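You operate a simulated robot arm through the tools that you are given. There is no shell and no other tool.

Carry out the task below with a simulated robot arm. There is one attempt and no reset: what you move stays moved.

JOB
Move the brown plug to box socket two, then the cream plug to box socket three.
Fine: red rocker switch off first and on again last. Where these are worked on the way, their far stop is far enough and under half their travel is too little: red rocker switch.

Only the result counts: the job must be done as asked and must still hold three seconds after the hand-in. Knocking over, shifting, dropping, spilling or breaking anything else fails it.

ROBOT AND FRAMES
A 7-joint arm with a two-finger gripper, fixed in place. Base frame: the origin is at the foot of the arm, x ahead of it, y to its left, z up; the work surface is at about z = 0. Lengths are in mm, angles in rad, forces in N, time in s.
With the tool pointing down near the work surface it reaches from about 220 to 560 mm from the base axis. Its first joint turns from -2.897 to 2.897 rad. Payload 1.2 kg.
The TCP is the grasp point between the finger pads, 22 mm short of the fingertips. In the tool frame z runs along the fingers and y along their closing line. The gripper opens to 92 mm; its body begins 65 mm behind the TCP.
Orientation is that of the tool frame in the base frame, as a unit quaternion [w, x, y, z]. With the fingers straight down and closing along the base's y, the tool's x points along the base's -x, its y along +y and its z along -z.

CONTROLS
- The arm moves only by the tool apply_moves. Its argument "plan" is text: rows parted by semicolons, each of 7 numbers parted by spaces: the turn, a rotation vector about the tool's x, y, z in rad, then the shift along the tool's x, y, z in mm, then the gripper command, from -1 (shut) to 1 (fully open), values between in proportion. In form: wx wy wz dx dy dz hand; .... A call has 1 to 20 rows; each row is the pose to reach, as a shift and turn from the pose commanded when the call began, along the tool's axes at that moment. A row lasts 0.2 s, in which the tool goes at most 50 mm and 0.15 rad; a call with a longer step from one row to the next is refused whole, and so is a gripper value outside its range. A pose out of reach is approached as far as the arm can. The call stops where the force on the tool passes 40 N (or 10 N more than at its start, if that is more) or the arm is blocked; 0.2 s more then pass. The fingers move at their own pace (about 143.6 mm/s each) and stop on an object; they squeeze with about 26 N. The grip force told is the motor's: it shows also when the fingers shut on nothing. Time passes only in rows, and 0.2 s behind the last, so rows that repeat a pose let the fingers close. The reply holds the time, the measured pose of the TCP, the force on the tool along the base axes, the opening and the grip force, in the units named above and with some noise, with the torque about the TCP (base axes, N m) and any sound that the robot's microphone picked up.
- Cameras (640 x 400 px; columns grow to the right, rows downward): "scene" is fixed at [52, 499.9, 613.3]; the picture's right is [-0.60, -0.80, 0.00], its down [-0.52, 0.39, -0.76] and it looks along [0.61, -0.46, -0.65] (base axes); focal length 334 px, centre (320, 200). "wrist" rides on the gripper at [71, 19, -102] in the tool frame; the picture's right is [-0.26, 0.97, 0.00], its down [-0.75, -0.20, -0.62] and it looks along [-0.60, -0.16, 0.78] (tool axes); focal length 280 px, centre (320, 200). There is no depth. A picture from a camera that has moved, and an enlarged one, comes with that camera's place and axes in the base frame and with its lens.
- grab_frame(camera): a new picture of that camera. It takes no simulated time.
- enlarge(camera, box): a new picture of the part [left, top, right, bottom] of that camera's present view, enlarged. It takes no simulated time.
- finish_job(): hands the job in; it is judged then, once.

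Places have to be worked out from the pictures, the camera data and where the tool is seen. Open the gripper and draw the arm clear of the work before you hand the job in, unless the task says otherwise.

The tools are called as a command line: name --argument value ..., lists and objects as JSON in quotes. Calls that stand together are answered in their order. apply_moves: Moves the arm, as the interface text tells. Its arguments: {"type":"object","properties":{"plan":{"type":"string"}},"required":["plan"]} The other tools are called the same way: grab_frame (camera) takes a picture; enlarge (camera, box) takes an enlarged picture of a part of a camera's view; finish_job () hands the job in.

At the start:

```text
time_s: 0.0
tool_pos: [316.6, 159.5, 377.9]
tcp_rot: [0.0, 0.001, 1.0, 0.0]
force: [-0.4, 0.2, 0.8]
torque: [0.0, -0.04, 0.0]
opening: 92.1
finger_force: 0.1
```

scene: 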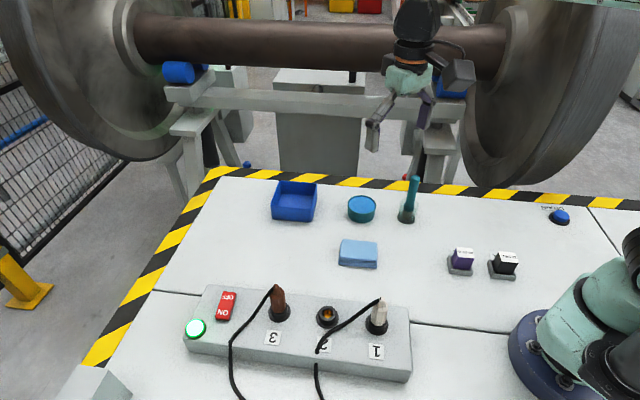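
wrist: 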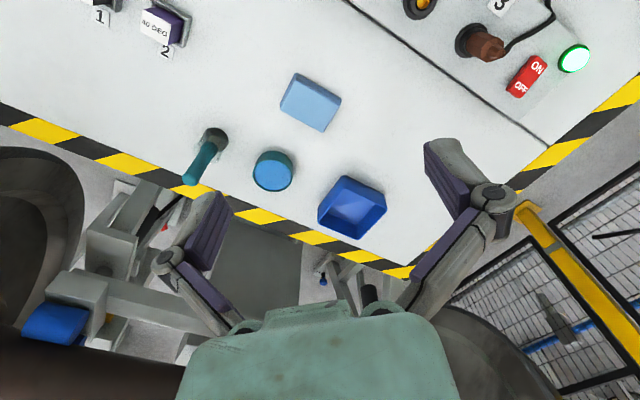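

I'll start by looking closely at the power strip, the plugs and the rocker switch in the scene camera.

enlarge --camera "scene" --box '[170, 270, 430, 400]'

enlarge --camera "scene" --box '[170, 270, 300, 360]'

enlarge --camera "wrist" --box '[390, 0, 640, 150]'

```text
2.46 times, centred on (300, 335) of scene
camera zoom: at [52.0, 499.9, 613.3], right [-0.6, -0.8, 0.0], down [-0.52, 0.39, -0.76], along [0.61, -0.46, -0.65], focal length 821 px, centre (369, -132)
```

zoom: 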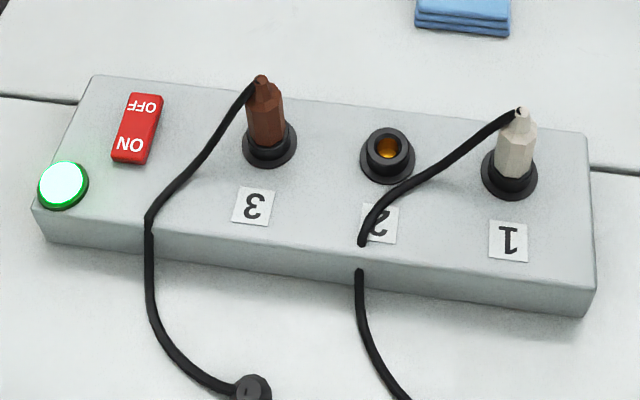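

```text
4.44 times, centred on (235, 315) of scene
camera zoom: at [52.0, 499.9, 613.3], right [-0.6, -0.8, 0.0], down [-0.52, 0.39, -0.76], along [0.61, -0.46, -0.65], focal length 1483 px, centre (698, -311)
```

zoom: 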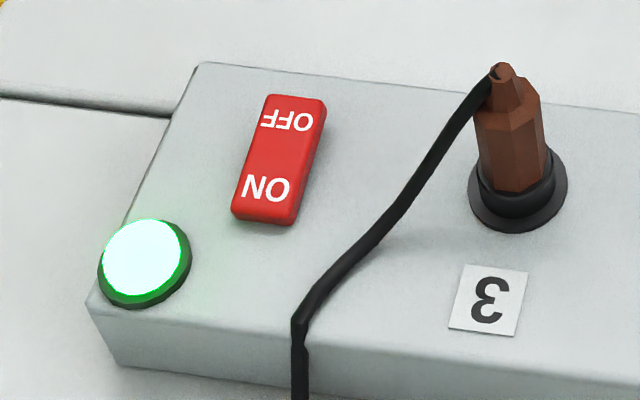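

```text
2.56 times, centred on (515, 75) of wrist
camera zoom: at [244.8, 178.8, 478.8], right [0.26, 0.97, 0.0], down [0.75, -0.2, 0.62], along [0.6, -0.16, -0.78], focal length 718 px, centre (-179, 520)
```

zoom: 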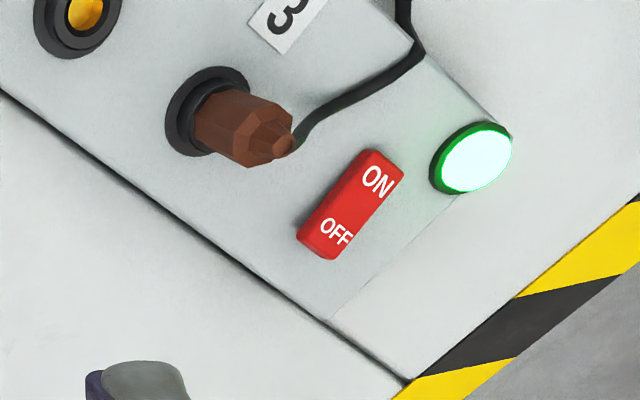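

The strip's light is lit, so the rocker is ON. The scene view puts the strip along about 45° from the base, with its top at z≈44, cream at about (238,231), socket 2 at (305,292), brown at (365,358) and the rocker at (442,430). I'll move above it, turn the tool 45° and look with the wrist camera.

apply_moves --plan "0 0 -0.1 -8 20 16 1; 0 0 -0.2 -16 40 32 0.5; 0 0 -0.3 -24 60 48 0; 0 0 -0.4 -32 80 64 -0.5; 0 0 -0.5 -40 100 80 -1; 0 0 -0.6 -48 120 96 -1; 0 0 -0.7 -56 140 112 -1; 0 0 -0.785 -63.4 160.5 128 -1; 0 0 -0.785 -63.4 160.5 128 -1"

```text
time_s: 2.0
tool_pos: [378.8, 320.0, 249.2]
tcp_rot: [0.0, -0.384, 0.924, -0.001]
force: [-0.3, -0.5, -0.4]
torque: [0.01, 0.0, 0.02]
opening: 0.1
finger_force: 26.6
```

The tool is at the survey pose with the fingers shut; now I look from the wrist.

grab_frame --camera "wrist"

grab_frame --camera "scene"

```text
taken
camera wrist: at [315.4, 283.3, 350.6], right [-0.5, 0.87, 0.0], down [0.68, 0.39, 0.62], along [0.54, 0.31, -0.78], focal length 280 px, centre (320, 200)
```

wrist: 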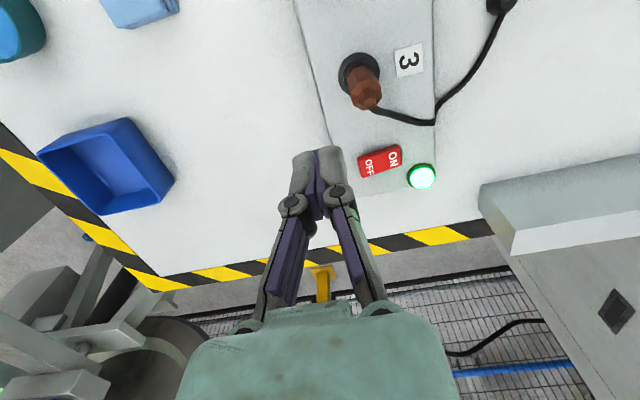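

```text
taken
```

scene: 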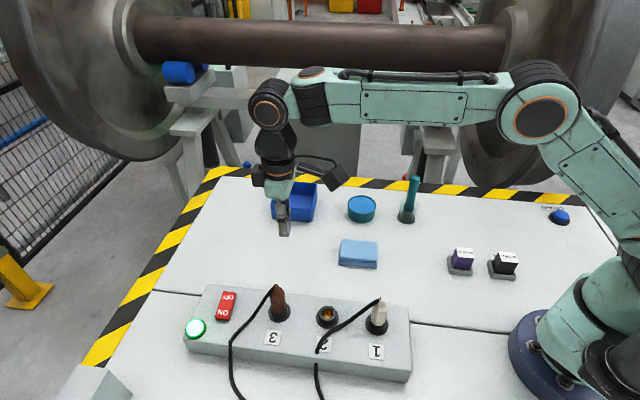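

Both cameras agree within about 10 mm. I'll enlarge both views to refine the rocker's place and to check the scene camera against the known fingertip.

enlarge --camera "wrist" --box '[300, 30, 460, 210]'

enlarge --camera "scene" --box '[180, 160, 340, 340]'

```text
2.22 times, centred on (380, 120) of wrist
camera zoom: at [315.4, 283.3, 350.6], right [-0.5, 0.87, 0.0], down [0.68, 0.39, 0.62], along [0.54, 0.31, -0.78], focal length 623 px, centre (187, 378)
```

zoom: 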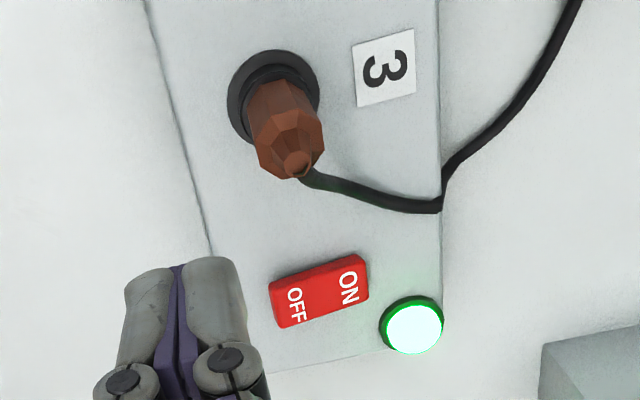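

```text
2.22 times, centred on (260, 250) of scene
camera zoom: at [52.0, 499.9, 613.3], right [-0.6, -0.8, 0.0], down [-0.52, 0.39, -0.76], along [0.61, -0.46, -0.65], focal length 741 px, centre (453, 89)
```

zoom: 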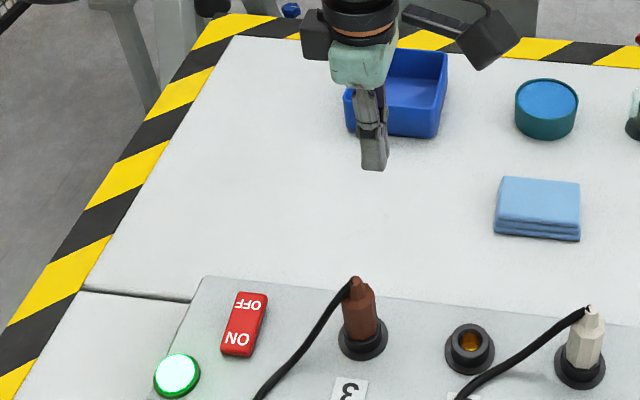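

The estimates suggest the rocker is at about (430–440, 428–434), roughly 615 mm out, so the tool has to lean outward to reach it. I'll turn the tool a further 90° so the camera sits to the side of the plugs and the narrow fingertip side lies along the rocker's length.

apply_moves --plan "0 0 -0.145 0 0 0 -1; 0 0 -0.29 0 0 0 -1; 0 0 -0.435 0 0 0 -1; 0 0 -0.58 0 0 0 -1; 0 0 -0.725 0 0 0 -1; 0 0 -0.87 0 0 0 -1; 0 0 -1.015 0 0 0 -1; 0 0 -1.16 0 0 0 -1; 0 0 -1.305 0 0 0 -1; 0 0 -1.45 0 0 0 -1; 0 0 -1.57 0 0 0 -1; 0 0 -1.57 0 0 0 -1"

```text
time_s: 4.6
tool_pos: [379.1, 320.4, 249.7]
tcp_rot: [0.001, 0.924, -0.383, 0.0]
force: [-0.1, -0.3, 0.0]
torque: [0.0, -0.01, 0.02]
opening: 0.2
finger_force: 25.9
```

The yaw is right, with tool x toward the OFF side and tool y toward the base. Now I'll lean the tool outward by 0.5 rad and move toward a point above the OFF end, staying high.

apply_moves --plan "0.1 0 0 -5 -21 10 -1; 0.2 0 0 -10 -42 25 -1; 0.3 0 0 -15 -63 45 -1; 0.4 0 0 -20 -84 65 -1; 0.5 0 0 -24.4 -104.3 80 -1; 0.5 0 0 -24.4 -104.3 80 -1"

grab_frame --camera "wrist"

grab_frame --camera "scene"

```text
time_s: 6.0
tool_pos: [435.6, 412.4, 168.8]
tcp_rot: [-0.229, 0.895, -0.371, 0.095]
force: [0.4, -0.5, 0.1]
torque: [-0.01, -0.04, 0.0]
opening: 0.1
finger_force: 25.8
```

```text
taken
camera wrist: at [439.0, 314.8, 248.7], right [-0.78, -0.41, -0.46], down [-0.62, 0.45, 0.65], along [-0.06, 0.79, -0.61], focal length 280 px, centre (320, 200)
```

wrist: 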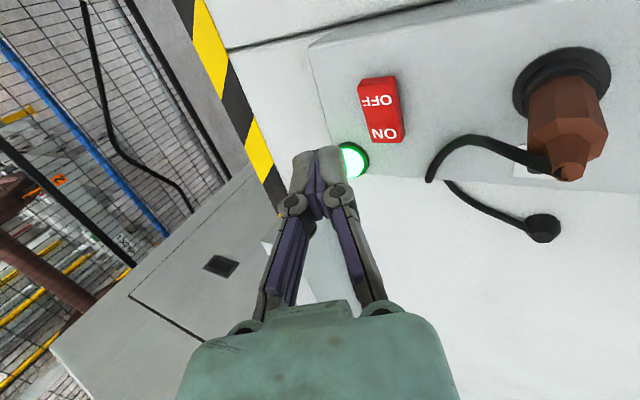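

```text
taken
```

scene: 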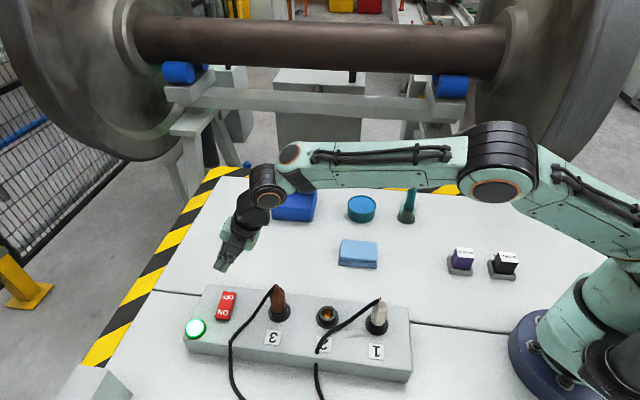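

Triangulating from three views puts the rocker centre at about (432,432,55). The fingertip is now at about (443,420,150), almost straight above the OFF half. I'll go down 60 mm and look again.

apply_moves --plan "0 0 0 0 9.6 17.5 -1; 0 0 0 0 19.2 35.1 -1; 0 0 0 0 28.8 52.6 -1; 0 0 0 0 28.8 52.6 -1"

grab_frame --camera "wrist"

enlarge --camera "scene" --box '[170, 230, 300, 350]'

```text
time_s: 7.0
tool_pos: [435.4, 410.8, 110.5]
tcp_rot: [-0.229, 0.895, -0.372, 0.095]
force: [-0.4, -0.1, 0.4]
torque: [0.01, 0.01, 0.02]
opening: 0.0
finger_force: 25.9
```

```text
taken
camera wrist: at [439.2, 313.9, 189.3], right [-0.78, -0.41, -0.46], down [-0.62, 0.45, 0.65], along [-0.06, 0.79, -0.61], focal length 280 px, centre (320, 200)
```

wrist: 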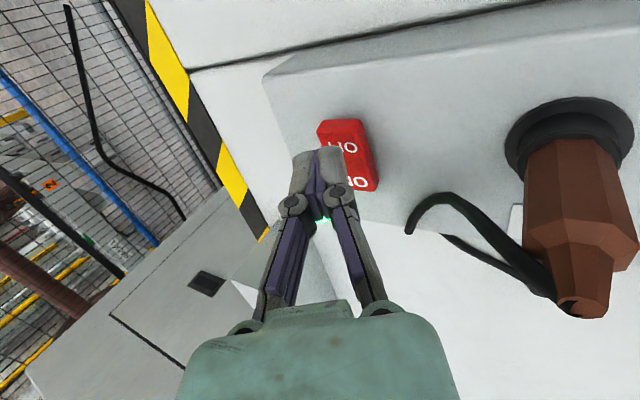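

```text
3.33 times, centred on (235, 290) of scene
camera zoom: at [52.0, 499.9, 613.3], right [-0.6, -0.8, 0.0], down [-0.52, 0.39, -0.76], along [0.61, -0.46, -0.65], focal length 1112 px, centre (603, -100)
```

zoom: 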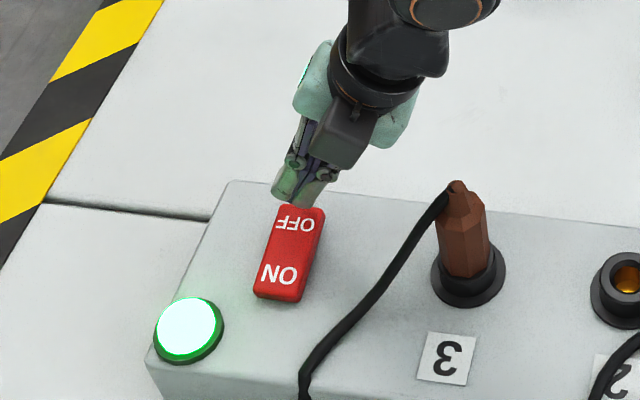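

The fingertip is about 18 mm toward OFF from the rocker's centre. Because the tool leans, its inner corner will touch first, so I'll shift about 9 mm outward and 3 mm toward the centre. Then I'll go down slowly and watch the force.

apply_moves --plan "0 0 0 -3 -7.9 4.3 -1; 0 0 0 -3 -3 13 -1; 0 0 0 -3 -0.7 17.5 -1; 0 0 0 -3 0.3 19.3 -1; 0 0 0 -3 1.2 21 -1; 0 0 0 -3 1.2 21 -1"

grab_frame --camera "wrist"

enlarge --camera "scene" --box '[170, 230, 300, 350]'

```text
time_s: 8.4
tool_pos: [439.9, 419.8, 90.9]
tcp_rot: [-0.229, 0.895, -0.371, 0.095]
force: [0.4, -1.1, 0.8]
torque: [0.02, 0.01, 0.0]
opening: 0.0
finger_force: 26.1
```

```text
taken
camera wrist: at [443.7, 322.3, 170.1], right [-0.78, -0.41, -0.46], down [-0.62, 0.45, 0.65], along [-0.06, 0.79, -0.61], focal length 280 px, centre (320, 200)
```

wrist: 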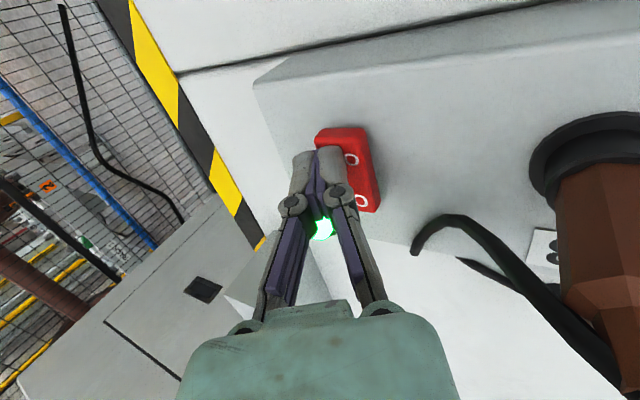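

```text
3.33 times, centred on (235, 290) of scene
camera zoom: at [52.0, 499.9, 613.3], right [-0.6, -0.8, 0.0], down [-0.52, 0.39, -0.76], along [0.61, -0.46, -0.65], focal length 1112 px, centre (603, -100)
```

zoom: 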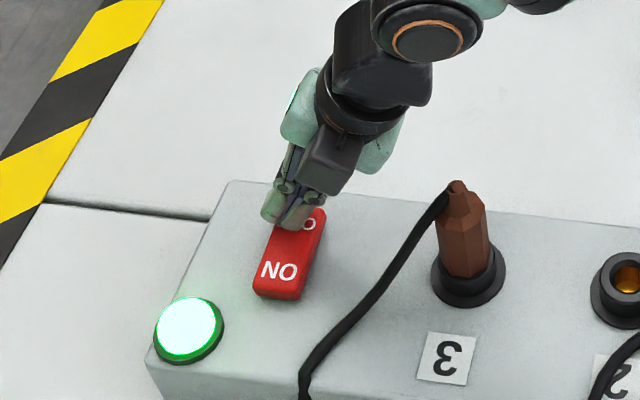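

The tip is just above the OFF half, with its lower corner at about z=66 and no contact yet. I'll keep going down in 2 mm steps and watch the force.

apply_moves --plan "0 0 0 0 0.96 1.75 -1; 0 0 0 0 1.92 3.5 -1; 0 0 0 0 2.88 5.26 -1; 0 0 0 0 3.84 7 -1; 0 0 0 0 4.8 8.77 -1"

```text
time_s: 9.5
tool_pos: [441.2, 420.8, 87.3]
tcp_rot: [-0.232, 0.894, -0.372, 0.097]
force: [0.1, -1.8, 7.5]
torque: [-0.03, 0.05, 0.0]
opening: 0.3
finger_force: 25.9
stopped in row 5: the force on the tool passed its limit at 44 N (the readings are from after the stop); the commanded pose is now the measured one
```

Contact: the force spiked to 44 N after about 4 mm. I'll check whether the rocker moved.

enlarge --camera "scene" --box '[180, 250, 270, 350]'

enlarge --camera "wrist" --box '[260, 100, 440, 240]'

```text
4.00 times, centred on (225, 300) of scene
camera zoom: at [52.0, 499.9, 613.3], right [-0.6, -0.8, 0.0], down [-0.52, 0.39, -0.76], along [0.61, -0.46, -0.65], focal length 1334 px, centre (700, -200)
```

zoom: 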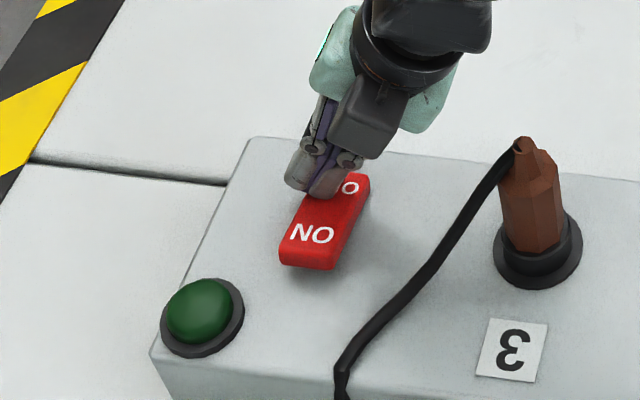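

```text
2.86 times, centred on (350, 170) of wrist
camera zoom: at [445.4, 323.5, 166.4], right [-0.78, -0.41, -0.47], down [-0.62, 0.45, 0.64], along [-0.06, 0.8, -0.6], focal length 801 px, centre (234, 286)
```

zoom: 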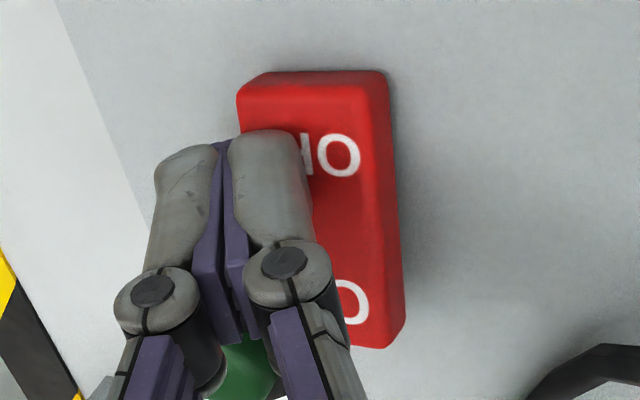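

The light is out and the ON end is now raised, so the rocker is OFF. I'll lift straight up and check that it stays that way.

apply_moves --plan "0 0 0 0 -4.8 -8.8 -1; 0 0 0 0 -14.4 -26.3 -1; 0 0 0 0 -28.8 -52.6 -1; 0 0 0 0 -43.2 -79 -1; 0 0 0 0 -48 -87.7 -1; 0 0 0 0 -48 -87.7 -1"

enlarge --camera "scene" --box '[180, 250, 430, 400]'

grab_frame --camera "wrist"

```text
time_s: 10.9
tool_pos: [440.7, 419.6, 186.8]
tcp_rot: [-0.231, 0.894, -0.371, 0.096]
force: [-0.3, -0.8, 0.4]
torque: [-0.04, -0.03, 0.02]
opening: 0.0
finger_force: 26.5
```

```text
2.56 times, centred on (305, 325) of scene
camera zoom: at [52.0, 499.9, 613.3], right [-0.6, -0.8, 0.0], down [-0.52, 0.39, -0.76], along [0.61, -0.46, -0.65], focal length 854 px, centre (358, -120)
```

zoom: 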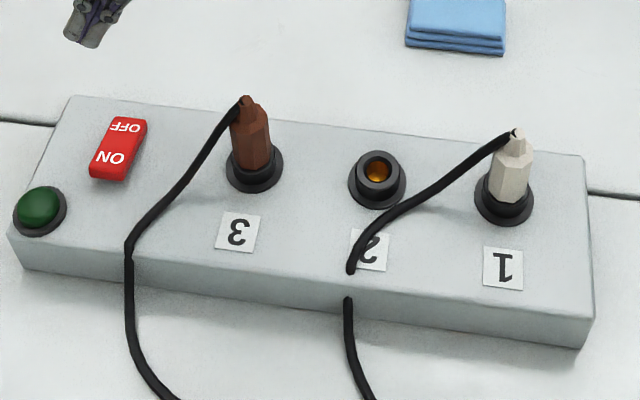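

```text
taken
camera wrist: at [444.8, 322.3, 267.3], right [-0.78, -0.41, -0.47], down [-0.62, 0.45, 0.65], along [-0.06, 0.8, -0.6], focal length 280 px, centre (320, 200)
```

wrist: 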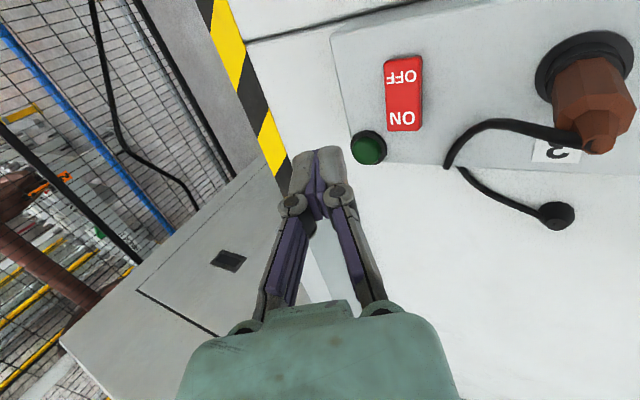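

The rocker stays OFF and the light is dark. Next is the brown plug: its top is at about z≈129 and it stands near (365,357). I'll bring the tool upright above it, well clear.

apply_moves --plan "-0.1 0 0 0 -5 -20 -1; -0.2 0 0 -2 10 -35 -1; -0.3 0 0 -4 30 -48 -1; -0.4 0 0 -6 52 -58 -1; -0.505 0 0 -9.2 74.7 -67.2 -1; -0.505 0 0 -9.2 74.7 -67.2 -1"

```text
time_s: 12.3
tool_pos: [365.1, 358.3, 209.0]
tcp_rot: [0.001, 0.923, -0.384, 0.0]
force: [0.3, 0.1, -0.4]
torque: [-0.01, 0.01, 0.03]
opening: 0.0
finger_force: 26.3
```

The tool is upright above the brown plug. I'll yaw it 45° so the fingers close along base x, leaving the cable's +y exit free, and part-open the gripper.

apply_moves --plan "0 0 0.135 0 0 0 -0.5; 0 0 0.27 0 0 0 0; 0 0 0.405 0 0 0 0.3; 0 0 0.54 0 0 0 0.3; 0 0 0.675 0 0 0 0.3; 0 0 0.785 0 0 0 0.3; 0 0 0.785 0 0 0 0.3"

grab_frame --camera "wrist"

enlarge --camera "scene" --box '[220, 200, 350, 340]'

```text
time_s: 13.9
tool_pos: [364.6, 359.7, 208.3]
tcp_rot: [0.001, -0.706, 0.709, -0.001]
force: [0.2, -0.1, 0.3]
torque: [-0.02, -0.02, -0.01]
opening: 59.7
finger_force: 0.0
```

```text
taken
camera wrist: at [345.7, 286.3, 310.1], right [-0.96, 0.26, 0.0], down [0.21, 0.75, 0.63], along [0.17, 0.6, -0.78], focal length 280 px, centre (320, 200)
```

wrist: 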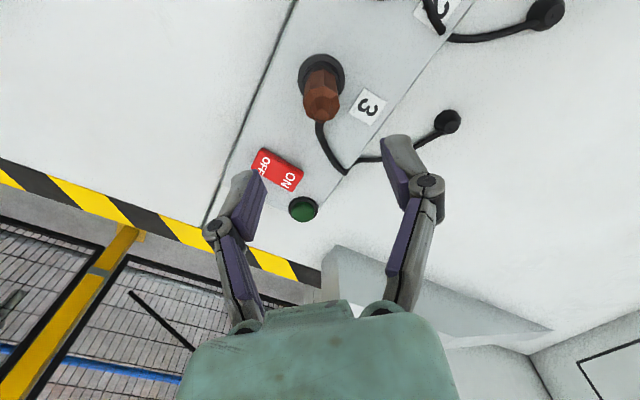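

```text
2.86 times, centred on (285, 270) of scene
camera zoom: at [52.0, 499.9, 613.3], right [-0.6, -0.8, 0.0], down [-0.52, 0.39, -0.76], along [0.61, -0.46, -0.65], focal length 953 px, centre (420, 0)
```

zoom: 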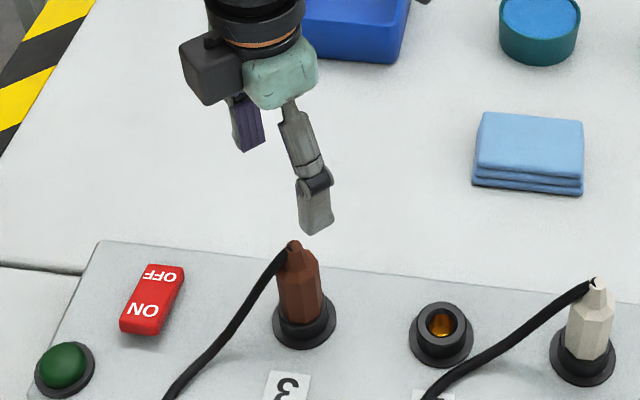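

enlarge --camera "wrist" --box '[270, 30, 410, 190]'

```text
2.50 times, centred on (340, 110) of wrist
camera zoom: at [345.7, 286.3, 310.1], right [-0.96, 0.26, 0.0], down [0.21, 0.75, 0.63], along [0.17, 0.6, -0.78], focal length 701 px, centre (270, 425)
```

zoom: 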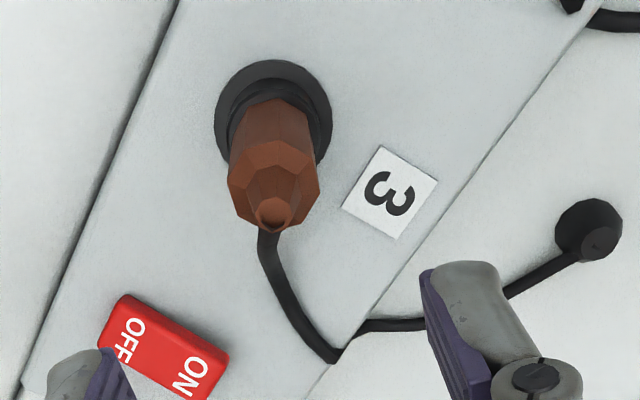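

The camera's pose and the pixels put the plug's axis at about (363.8, 354.8). I'll correct by (-1.2,-2.4) and go down with the fingers straddling the body in x, first to z≈130 and then to z≈95.

apply_moves --plan "0 0 0 2.4 1.2 20 0.3; 0 0 0 2.4 1.2 45 0.3; 0 0 0 2.4 1.2 70 0.3; 0 0 0 2.4 1.2 90 0.3; 0 0 0 2.4 1.2 105 0.3; 0 0 0 2.4 1.2 113 0.3; 0 0 0 2.4 1.2 113 0.3"

grab_frame --camera "wrist"

enlarge --camera "scene" --box '[220, 220, 350, 340]'

```text
time_s: 15.5
tool_pos: [364.9, 355.6, 97.3]
tcp_rot: [-0.001, 0.707, -0.707, 0.0]
force: [0.5, 0.9, -0.9]
torque: [-0.05, 0.01, 0.04]
opening: 59.6
finger_force: 0.1
```

```text
taken
camera wrist: at [344.9, 284.5, 197.4], right [-0.96, 0.26, 0.0], down [0.2, 0.75, 0.63], along [0.17, 0.6, -0.78], focal length 280 px, centre (320, 200)
```

wrist: 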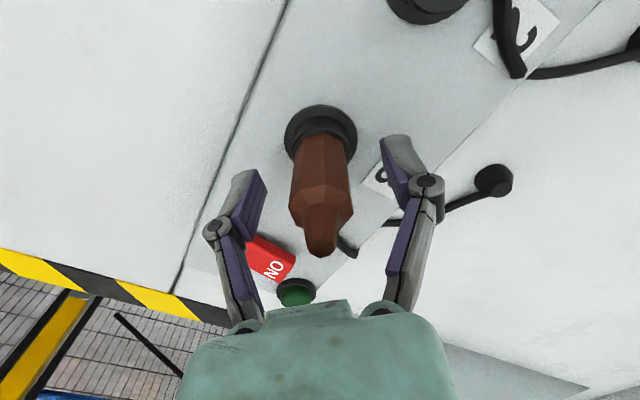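

```text
3.33 times, centred on (285, 280) of scene
camera zoom: at [52.0, 499.9, 613.3], right [-0.6, -0.8, 0.0], down [-0.52, 0.39, -0.76], along [0.61, -0.46, -0.65], focal length 1112 px, centre (437, -67)
```

zoom: 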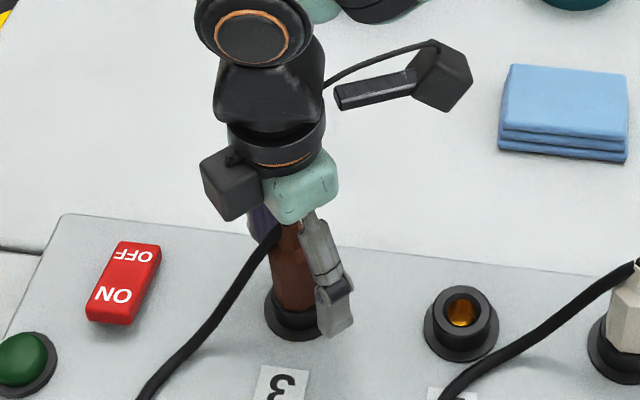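

The camera pose puts the TCP at (363.9,355.5,95.4). The plug axis is centred between the fingers and the cable runs clear in +y. I'll lower 3 mm and close.

apply_moves --plan "0 0 0 0 0 3 0.3; 0 0 0 0 0 3 -0.2; 0 0 0 0 0 3 -1; 0 0 0 0 0 3 -1; 0 0 0 0 0 3 -1; 0 0 0 0 0 3 -1"

grab_frame --camera "wrist"

```text
time_s: 16.9
tool_pos: [363.5, 356.1, 94.4]
tcp_rot: [-0.002, 0.707, -0.707, 0.0]
force: [-3.6, -0.6, 9.3]
torque: [-0.05, 0.08, 0.01]
opening: 24.2
finger_force: 25.9
```

```text
taken
camera wrist: at [345.0, 284.3, 195.2], right [-0.96, 0.26, 0.0], down [0.2, 0.75, 0.63], along [0.17, 0.6, -0.78], focal length 280 px, centre (320, 200)
```

wrist: 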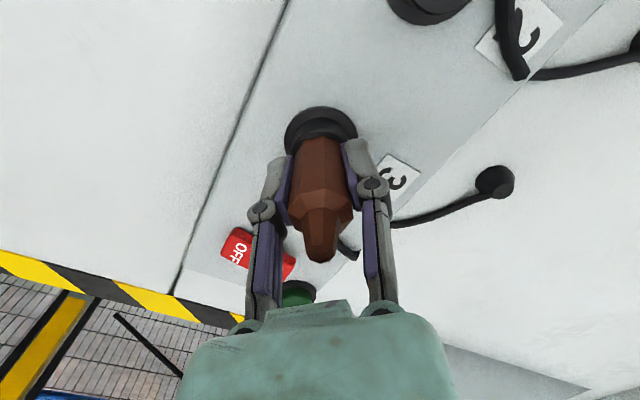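

The plug is gripped at 24 mm. Now I pull straight up slowly and watch the force.

apply_moves --plan "0 0 0 0 0 -2 -1; 0 0 0 0 0 -4 -1; 0 0 0 0 0 -6 -1; 0 0 0 0 0 -8 -1; 0 0 0 0 0 -11 -1; 0 0 0 0 0 -14 -1; 0 0 0 0 0 -17 -1; 0 0 0 0 0 -20 -1"

grab_frame --camera "wrist"

enlarge --camera "scene" --box '[220, 220, 350, 340]'

```text
time_s: 18.7
tool_pos: [365.4, 355.7, 112.4]
tcp_rot: [0.0, -0.707, 0.707, 0.0]
force: [-0.1, -0.1, -1.6]
torque: [-0.01, -0.01, 0.02]
opening: 23.8
finger_force: 25.8
```

```text
taken
camera wrist: at [345.0, 283.6, 214.4], right [-0.96, 0.26, 0.0], down [0.2, 0.75, 0.63], along [0.17, 0.6, -0.78], focal length 280 px, centre (320, 200)
```

wrist: 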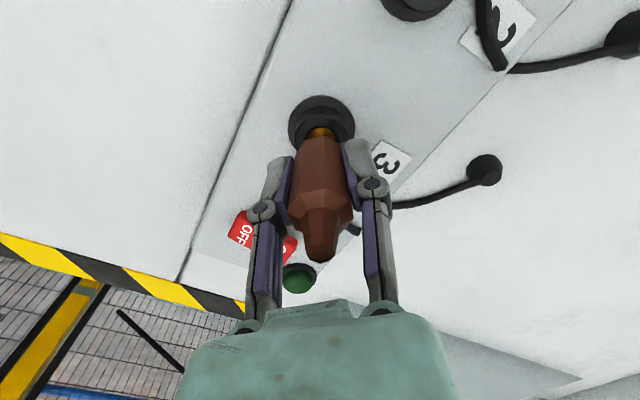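

```text
3.33 times, centred on (285, 280) of scene
camera zoom: at [52.0, 499.9, 613.3], right [-0.6, -0.8, 0.0], down [-0.52, 0.39, -0.76], along [0.61, -0.46, -0.65], focal length 1112 px, centre (437, -67)
```

zoom: 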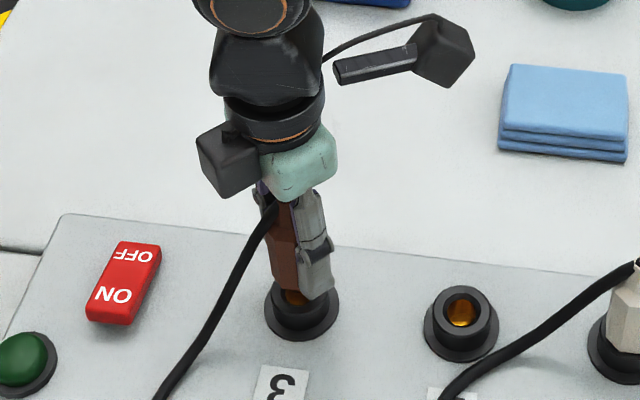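

The plug slid out about 19 mm and its brass pin is showing, with the pull force small. I'll lift on to clear the pin.

apply_moves --plan "0 0 0 0 0 -5 -1; 0 0 0 0 0 -12 -1; 0 0 0 0 0 -20 -1; 0 0 0 0 0 -30 -1; 0 0 0 0 0 -40 -1; 0 0 0 0 0 -50 -1; 0 0 0 0 0 -50 -1"

grab_frame --camera "wrist"

enlarge --camera "scene" --box '[180, 200, 420, 380]'

```text
time_s: 20.3
tool_pos: [363.8, 357.0, 163.4]
tcp_rot: [0.001, -0.707, 0.707, 0.0]
force: [-0.3, 0.1, -1.2]
torque: [0.03, -0.02, -0.03]
opening: 24.3
finger_force: 25.6
```

```text
taken
camera wrist: at [344.4, 284.7, 264.3], right [-0.96, 0.26, 0.0], down [0.2, 0.75, 0.63], along [0.17, 0.6, -0.78], focal length 280 px, centre (320, 200)
```

wrist: 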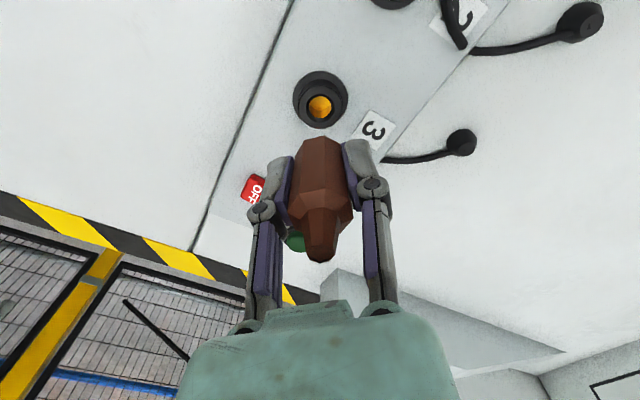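

```text
2.22 times, centred on (300, 290) of scene
camera zoom: at [52.0, 499.9, 613.3], right [-0.6, -0.8, 0.0], down [-0.52, 0.39, -0.76], along [0.61, -0.46, -0.65], focal length 741 px, centre (364, 0)
```

zoom: 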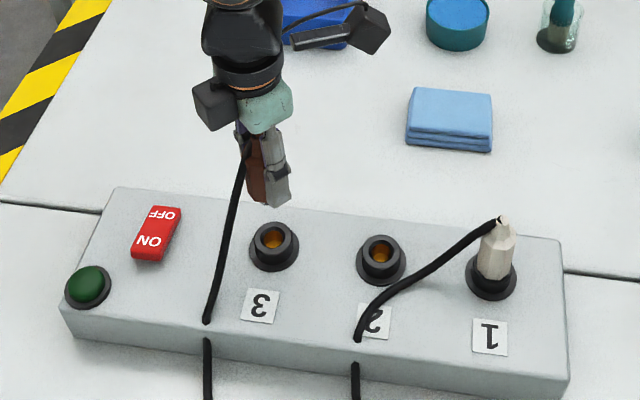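

The plug is free. The socket spacing works out at about (62.6, 63.3) mm, so socket 2 should be near (301.4, 292). I'll carry the plug there at this height.

apply_moves --plan "0 0 0 10 10 0 -1; 0 0 0 25 25 0 -1; 0 0 0 40 40 0 -1; 0 0 0 54 53.5 0 -1; 0 0 0 63 62.5 0 -1; 0 0 0 63 62.5 0 -1"

grab_frame --camera "wrist"

enlarge --camera "scene" --box '[220, 220, 400, 380]'

```text
time_s: 21.7
tool_pos: [301.7, 292.4, 162.6]
tcp_rot: [0.001, -0.707, 0.707, -0.001]
force: [0.5, 0.5, -1.1]
torque: [0.01, -0.02, 0.02]
opening: 24.1
finger_force: 25.7
```

```text
taken
camera wrist: at [281.6, 220.8, 263.4], right [-0.96, 0.26, 0.0], down [0.2, 0.75, 0.63], along [0.17, 0.6, -0.78], focal length 280 px, centre (320, 200)
```

wrist: 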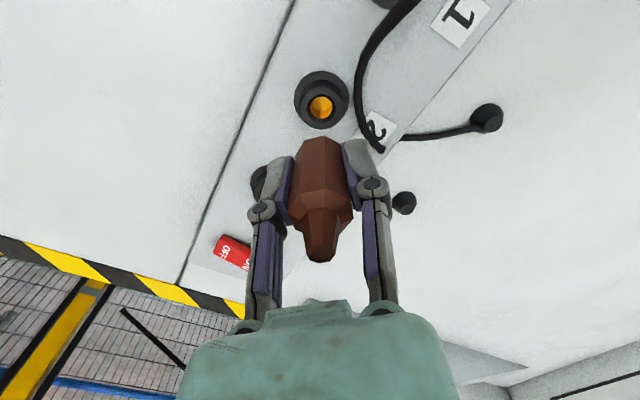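

```text
2.50 times, centred on (310, 300) of scene
camera zoom: at [52.0, 499.9, 613.3], right [-0.6, -0.8, 0.0], down [-0.52, 0.39, -0.76], along [0.61, -0.46, -0.65], focal length 834 px, centre (345, -50)
```

zoom: 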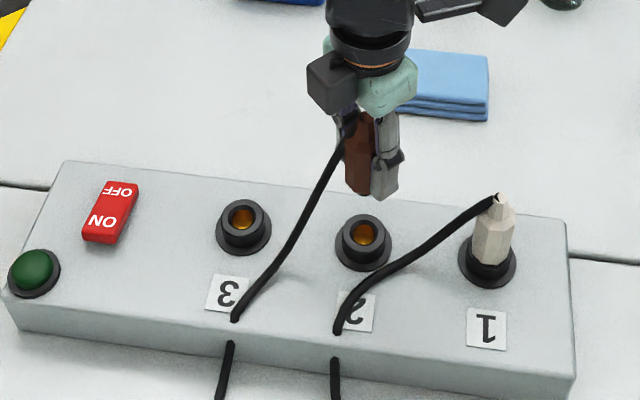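

The picture over socket 2 nearly matches the one over socket 3. I'll enlarge it to check the alignment to about 1 mm.

enlarge --camera "wrist" --box '[260, 50, 380, 150]'

```text
4.00 times, centred on (320, 100) of wrist
camera zoom: at [281.6, 220.8, 263.4], right [-0.96, 0.26, 0.0], down [0.2, 0.75, 0.63], along [0.17, 0.6, -0.78], focal length 1122 px, centre (320, 600)
```

zoom: 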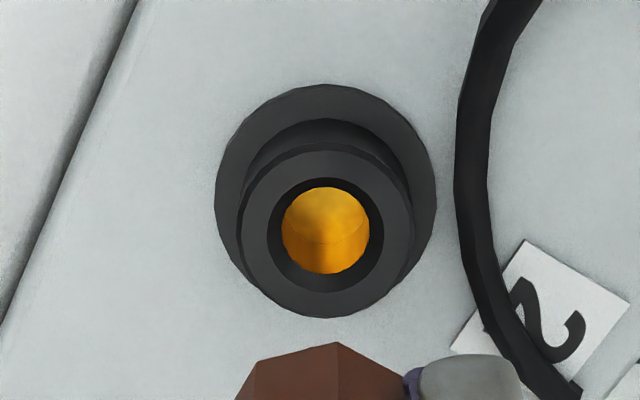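

The plug sits over socket 2 to within about 0.5 mm by scene spacing and wrist view. I'll go down to about 20 mm above seated, then check.

apply_moves --plan "0 0 0 0 0 10 -1; 0 0 0 0 0 20 -1; 0 0 0 0 0 28 -1; 0 0 0 0 0 34 -1; 0 0 0 0 0 38 -1; 0 0 0 0 0 42 -1; 0 0 0 0 0 42 -1"

grab_frame --camera "wrist"

enlarge --camera "scene" --box '[270, 240, 390, 350]'

```text
time_s: 23.3
tool_pos: [302.0, 292.1, 119.9]
tcp_rot: [0.0, -0.707, 0.708, 0.0]
force: [0.2, -0.2, -0.9]
torque: [-0.01, 0.02, 0.01]
opening: 24.0
finger_force: 26.3
```

```text
taken
camera wrist: at [282.5, 220.8, 222.2], right [-0.96, 0.26, 0.0], down [0.2, 0.75, 0.63], along [0.17, 0.6, -0.78], focal length 280 px, centre (320, 200)
```

wrist: 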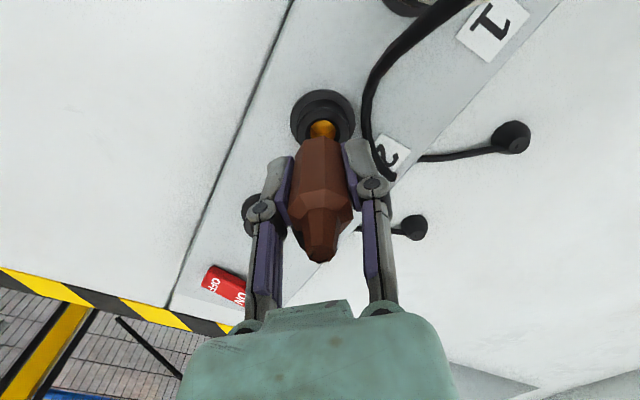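

```text
3.64 times, centred on (330, 295) of scene
camera zoom: at [52.0, 499.9, 613.3], right [-0.6, -0.8, 0.0], down [-0.52, 0.39, -0.76], along [0.61, -0.46, -0.65], focal length 1213 px, centre (284, -146)
```

zoom: 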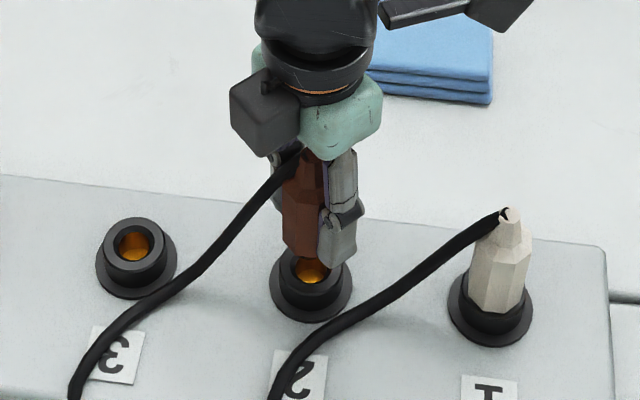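

enlarge --camera "wrist" --box '[260, 70, 380, 180]'

enlarge --camera "scene" --box '[300, 260, 360, 320]'

```text
3.64 times, centred on (320, 125) of wrist
camera zoom: at [282.5, 220.8, 222.2], right [-0.96, 0.26, 0.0], down [0.2, 0.75, 0.63], along [0.17, 0.6, -0.78], focal length 1020 px, centre (320, 473)
```

zoom: 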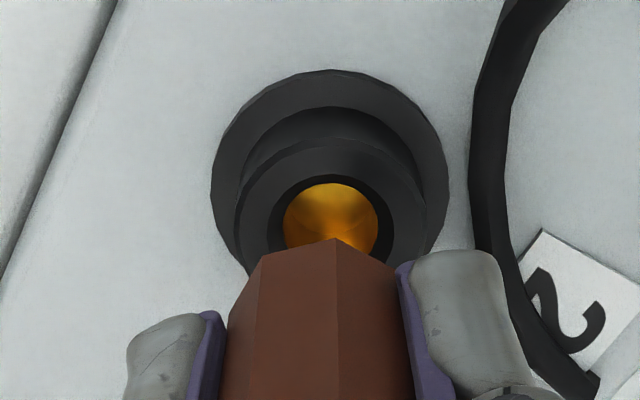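

```text
6.67 times, centred on (330, 290) of scene
camera zoom: at [52.0, 499.9, 613.3], right [-0.6, -0.8, 0.0], down [-0.52, 0.39, -0.76], along [0.61, -0.46, -0.65], focal length 2224 px, centre (253, -400)
```

zoom: 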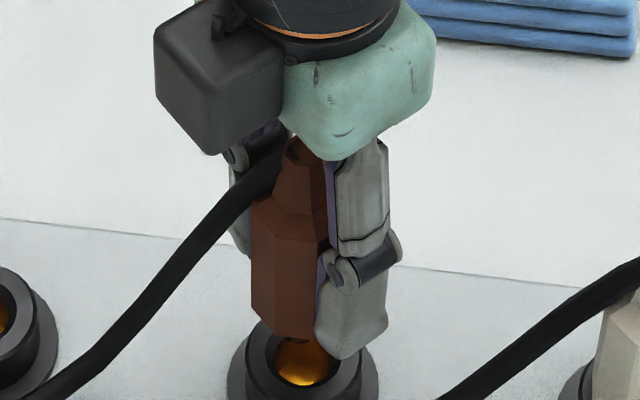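

The socket appears about 1 mm to the side compared with the seated view, so I'll correct by about (-1,+0.3). Then I'll lower gently and watch the force.

apply_moves --plan "0 0 0 -0.3 1 0 -1; 0 0 0 -0.3 1 2 -1; 0 0 0 -0.3 1 4 -1; 0 0 0 -0.3 1 6 -1; 0 0 0 -0.3 1 8 -1; 0 0 0 -0.3 1 10 -1; 0 0 0 -0.3 1 12 -1"

enlarge --camera "scene" --box '[270, 240, 390, 350]'

grab_frame --camera "wrist"

```text
time_s: 24.9
tool_pos: [300.8, 292.2, 108.6]
tcp_rot: [0.001, -0.707, 0.707, -0.001]
force: [0.1, 0.9, -1.1]
torque: [0.01, 0.02, 0.03]
opening: 24.4
finger_force: 26.0
```

```text
3.64 times, centred on (330, 295) of scene
camera zoom: at [52.0, 499.9, 613.3], right [-0.6, -0.8, 0.0], down [-0.52, 0.39, -0.76], along [0.61, -0.46, -0.65], focal length 1213 px, centre (284, -146)
```

zoom: 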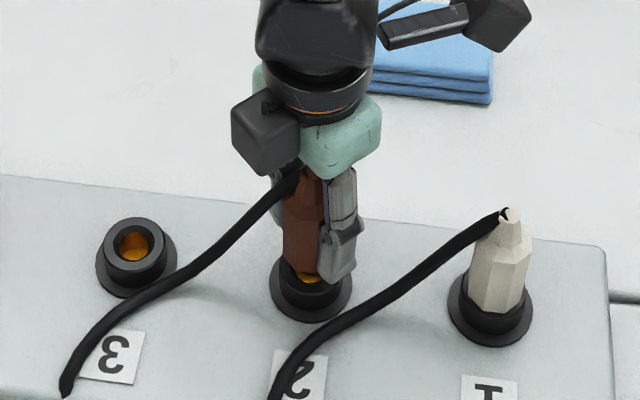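

```text
taken
camera wrist: at [281.8, 221.1, 210.0], right [-0.96, 0.26, 0.0], down [0.2, 0.75, 0.63], along [0.17, 0.6, -0.78], focal length 280 px, centre (320, 200)
```

wrist: 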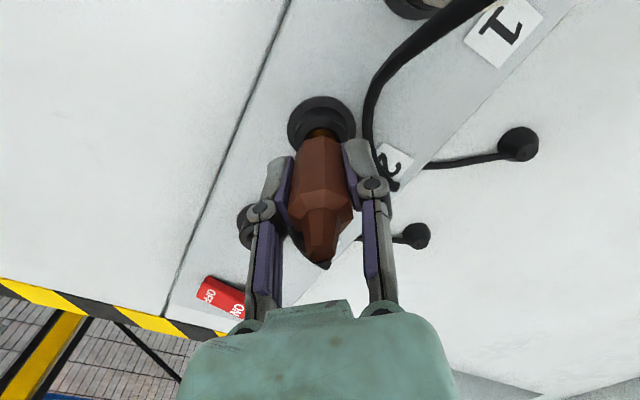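

No resistance, and the plug is entering socket 2. I'll keep going down to the seated height, TCP z≈93.

apply_moves --plan "0 0 0 0 0 2 -1; 0 0 0 0 0 4 -1; 0 0 0 0 0 6 -1; 0 0 0 0 0 8 -1; 0 0 0 0 0 10 -1; 0 0 0 0 0 12 -1; 0 0 0 0 0 14 -1; 0 0 0 0 0 15 -1"

enlarge --camera "scene" --box '[270, 240, 390, 350]'

grab_frame --camera "wrist"

```text
time_s: 26.7
tool_pos: [301.0, 292.9, 94.9]
tcp_rot: [0.001, -0.706, 0.708, 0.0]
force: [-1.1, -1.8, 8.6]
torque: [-0.09, 0.07, 0.02]
opening: 24.2
finger_force: 26.0
```

```text
3.64 times, centred on (330, 295) of scene
camera zoom: at [52.0, 499.9, 613.3], right [-0.6, -0.8, 0.0], down [-0.52, 0.39, -0.76], along [0.61, -0.46, -0.65], focal length 1213 px, centre (284, -146)
```

zoom: 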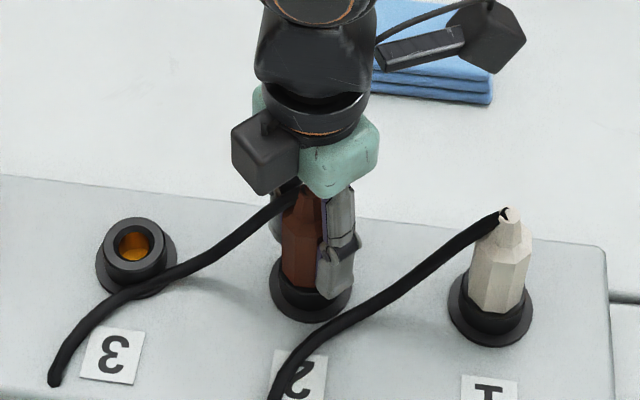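

```text
taken
camera wrist: at [282.2, 221.1, 195.2], right [-0.96, 0.26, 0.0], down [0.2, 0.75, 0.63], along [0.17, 0.6, -0.78], focal length 280 px, centre (320, 200)
```

wrist: 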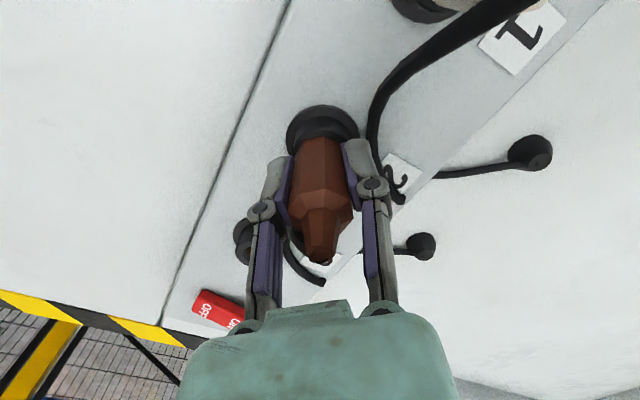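

The camera height matches the original seated pose (195.2) and the contact force is about 9 N. I'll press a few mm further to make sure it's fully seated.

apply_moves --plan "0 0 0 0 0 1 -1; 0 0 0 0 0 2 -1; 0 0 0 0 0 3 -1; 0 0 0 0 0 3 -1"

enlarge --camera "scene" --box '[270, 240, 390, 350]'

```text
time_s: 27.7
tool_pos: [302.0, 294.3, 90.9]
tcp_rot: [0.002, -0.707, 0.708, 0.0]
force: [-4.1, -2.5, 33.4]
torque: [0.0, 0.1, 0.01]
opening: 24.2
finger_force: 25.4
```

```text
3.64 times, centred on (330, 295) of scene
camera zoom: at [52.0, 499.9, 613.3], right [-0.6, -0.8, 0.0], down [-0.52, 0.39, -0.76], along [0.61, -0.46, -0.65], focal length 1213 px, centre (284, -146)
```

zoom: 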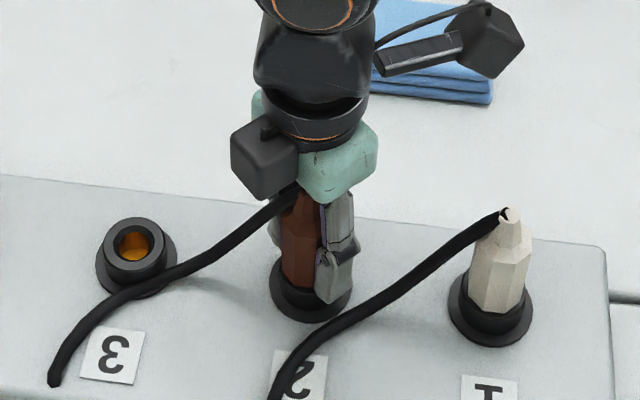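

The force climbs to 33 N with almost no travel, so the brown plug is bottomed in socket 2. I'll relax the push, open only moderately because the cream cable runs about 45 mm away in -x, and rise straight up.

apply_moves --plan "0 0 0 0 0 -2 -1; 0 0 0 0 0 -3.5 -1; 0 0 0 0 0 -3.5 -0.1; 0 0 0 0 0 -3.5 -0.1; 0 0 0 0 0 -8 -0.1; 0 0 0 0 0 -20 -0.1; 0 0 0 0 0 -35 -0.1; 0 0 0 0 0 -55 -0.1; 0 0 0 0 0 -80 -0.1; 0 0 0 0 0 -105 -0.1; 0 0 0 0 0 -115 -0.1; 0 0 0 0 0 -115 -0.1"

grab_frame --camera "wrist"

enlarge --camera "scene" --box '[180, 220, 420, 390]'

```text
time_s: 30.3
tool_pos: [302.4, 292.2, 207.1]
tcp_rot: [0.001, -0.707, 0.707, 0.0]
force: [0.3, 0.3, -0.3]
torque: [0.0, -0.01, 0.01]
opening: 41.6
finger_force: 0.1
```

```text
taken
camera wrist: at [282.7, 221.2, 307.4], right [-0.96, 0.26, 0.0], down [0.2, 0.75, 0.63], along [0.17, 0.6, -0.78], focal length 280 px, centre (320, 200)
```

wrist: 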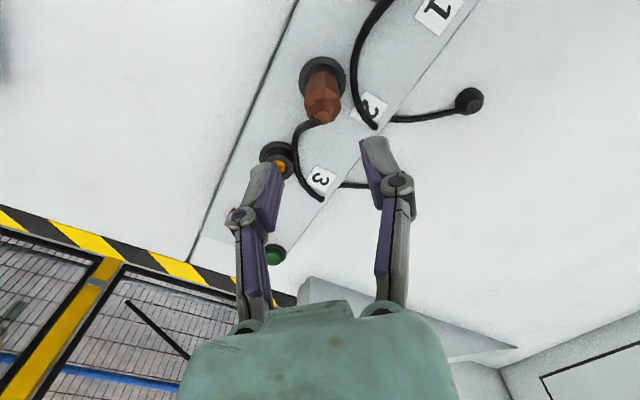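

```text
2.35 times, centred on (300, 305) of scene
camera zoom: at [52.0, 499.9, 613.3], right [-0.6, -0.8, 0.0], down [-0.52, 0.39, -0.76], along [0.61, -0.46, -0.65], focal length 785 px, centre (367, -47)
```

zoom: 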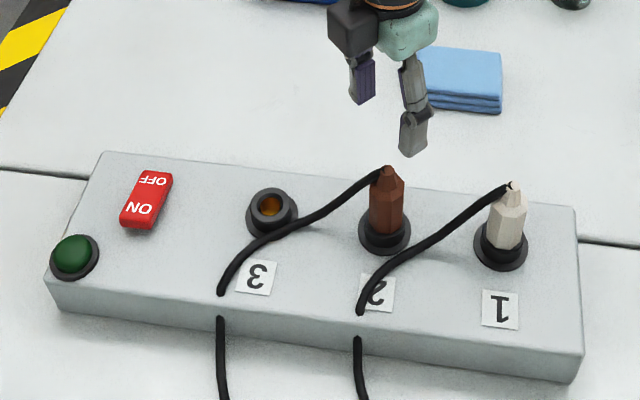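

The brown plug sits in socket 2 just like the cream one sits in socket 1. Now I move above the cream plug, estimated at (238, 228.7), staying high, and look.

apply_moves --plan "0 0 0 15 15 0 -0.1; 0 0 0 32 32 0 -0.1; 0 0 0 48 48 0 -0.1; 0 0 0 63.5 63.7 0 -0.1; 0 0 0 63.5 63.7 0 -0.1; 0 0 0 63.5 63.7 0 -0.1"

grab_frame --camera "wrist"

enlarge --camera "wrist" --box '[260, 30, 400, 150]'

```text
time_s: 31.7
tool_pos: [236.8, 230.6, 206.0]
tcp_rot: [0.0, 0.707, -0.707, 0.001]
force: [0.1, -0.6, 0.3]
torque: [0.0, 0.02, -0.01]
opening: 41.5
finger_force: 0.0
```

```text
taken
camera wrist: at [217.8, 158.5, 307.5], right [-0.96, 0.26, 0.0], down [0.2, 0.75, 0.63], along [0.17, 0.6, -0.78], focal length 280 px, centre (320, 200)
```

wrist: 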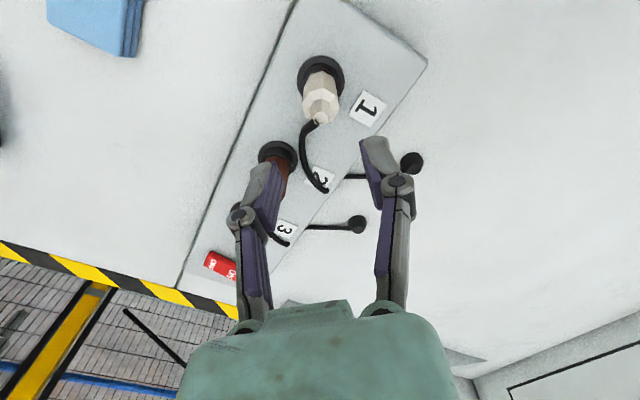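

```text
3.33 times, centred on (330, 90) of wrist
camera zoom: at [217.8, 158.5, 307.5], right [-0.96, 0.26, 0.0], down [0.2, 0.75, 0.63], along [0.17, 0.6, -0.78], focal length 935 px, centre (287, 567)
```

zoom: 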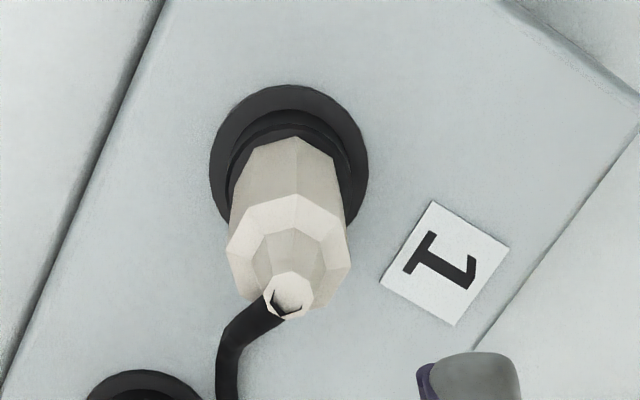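

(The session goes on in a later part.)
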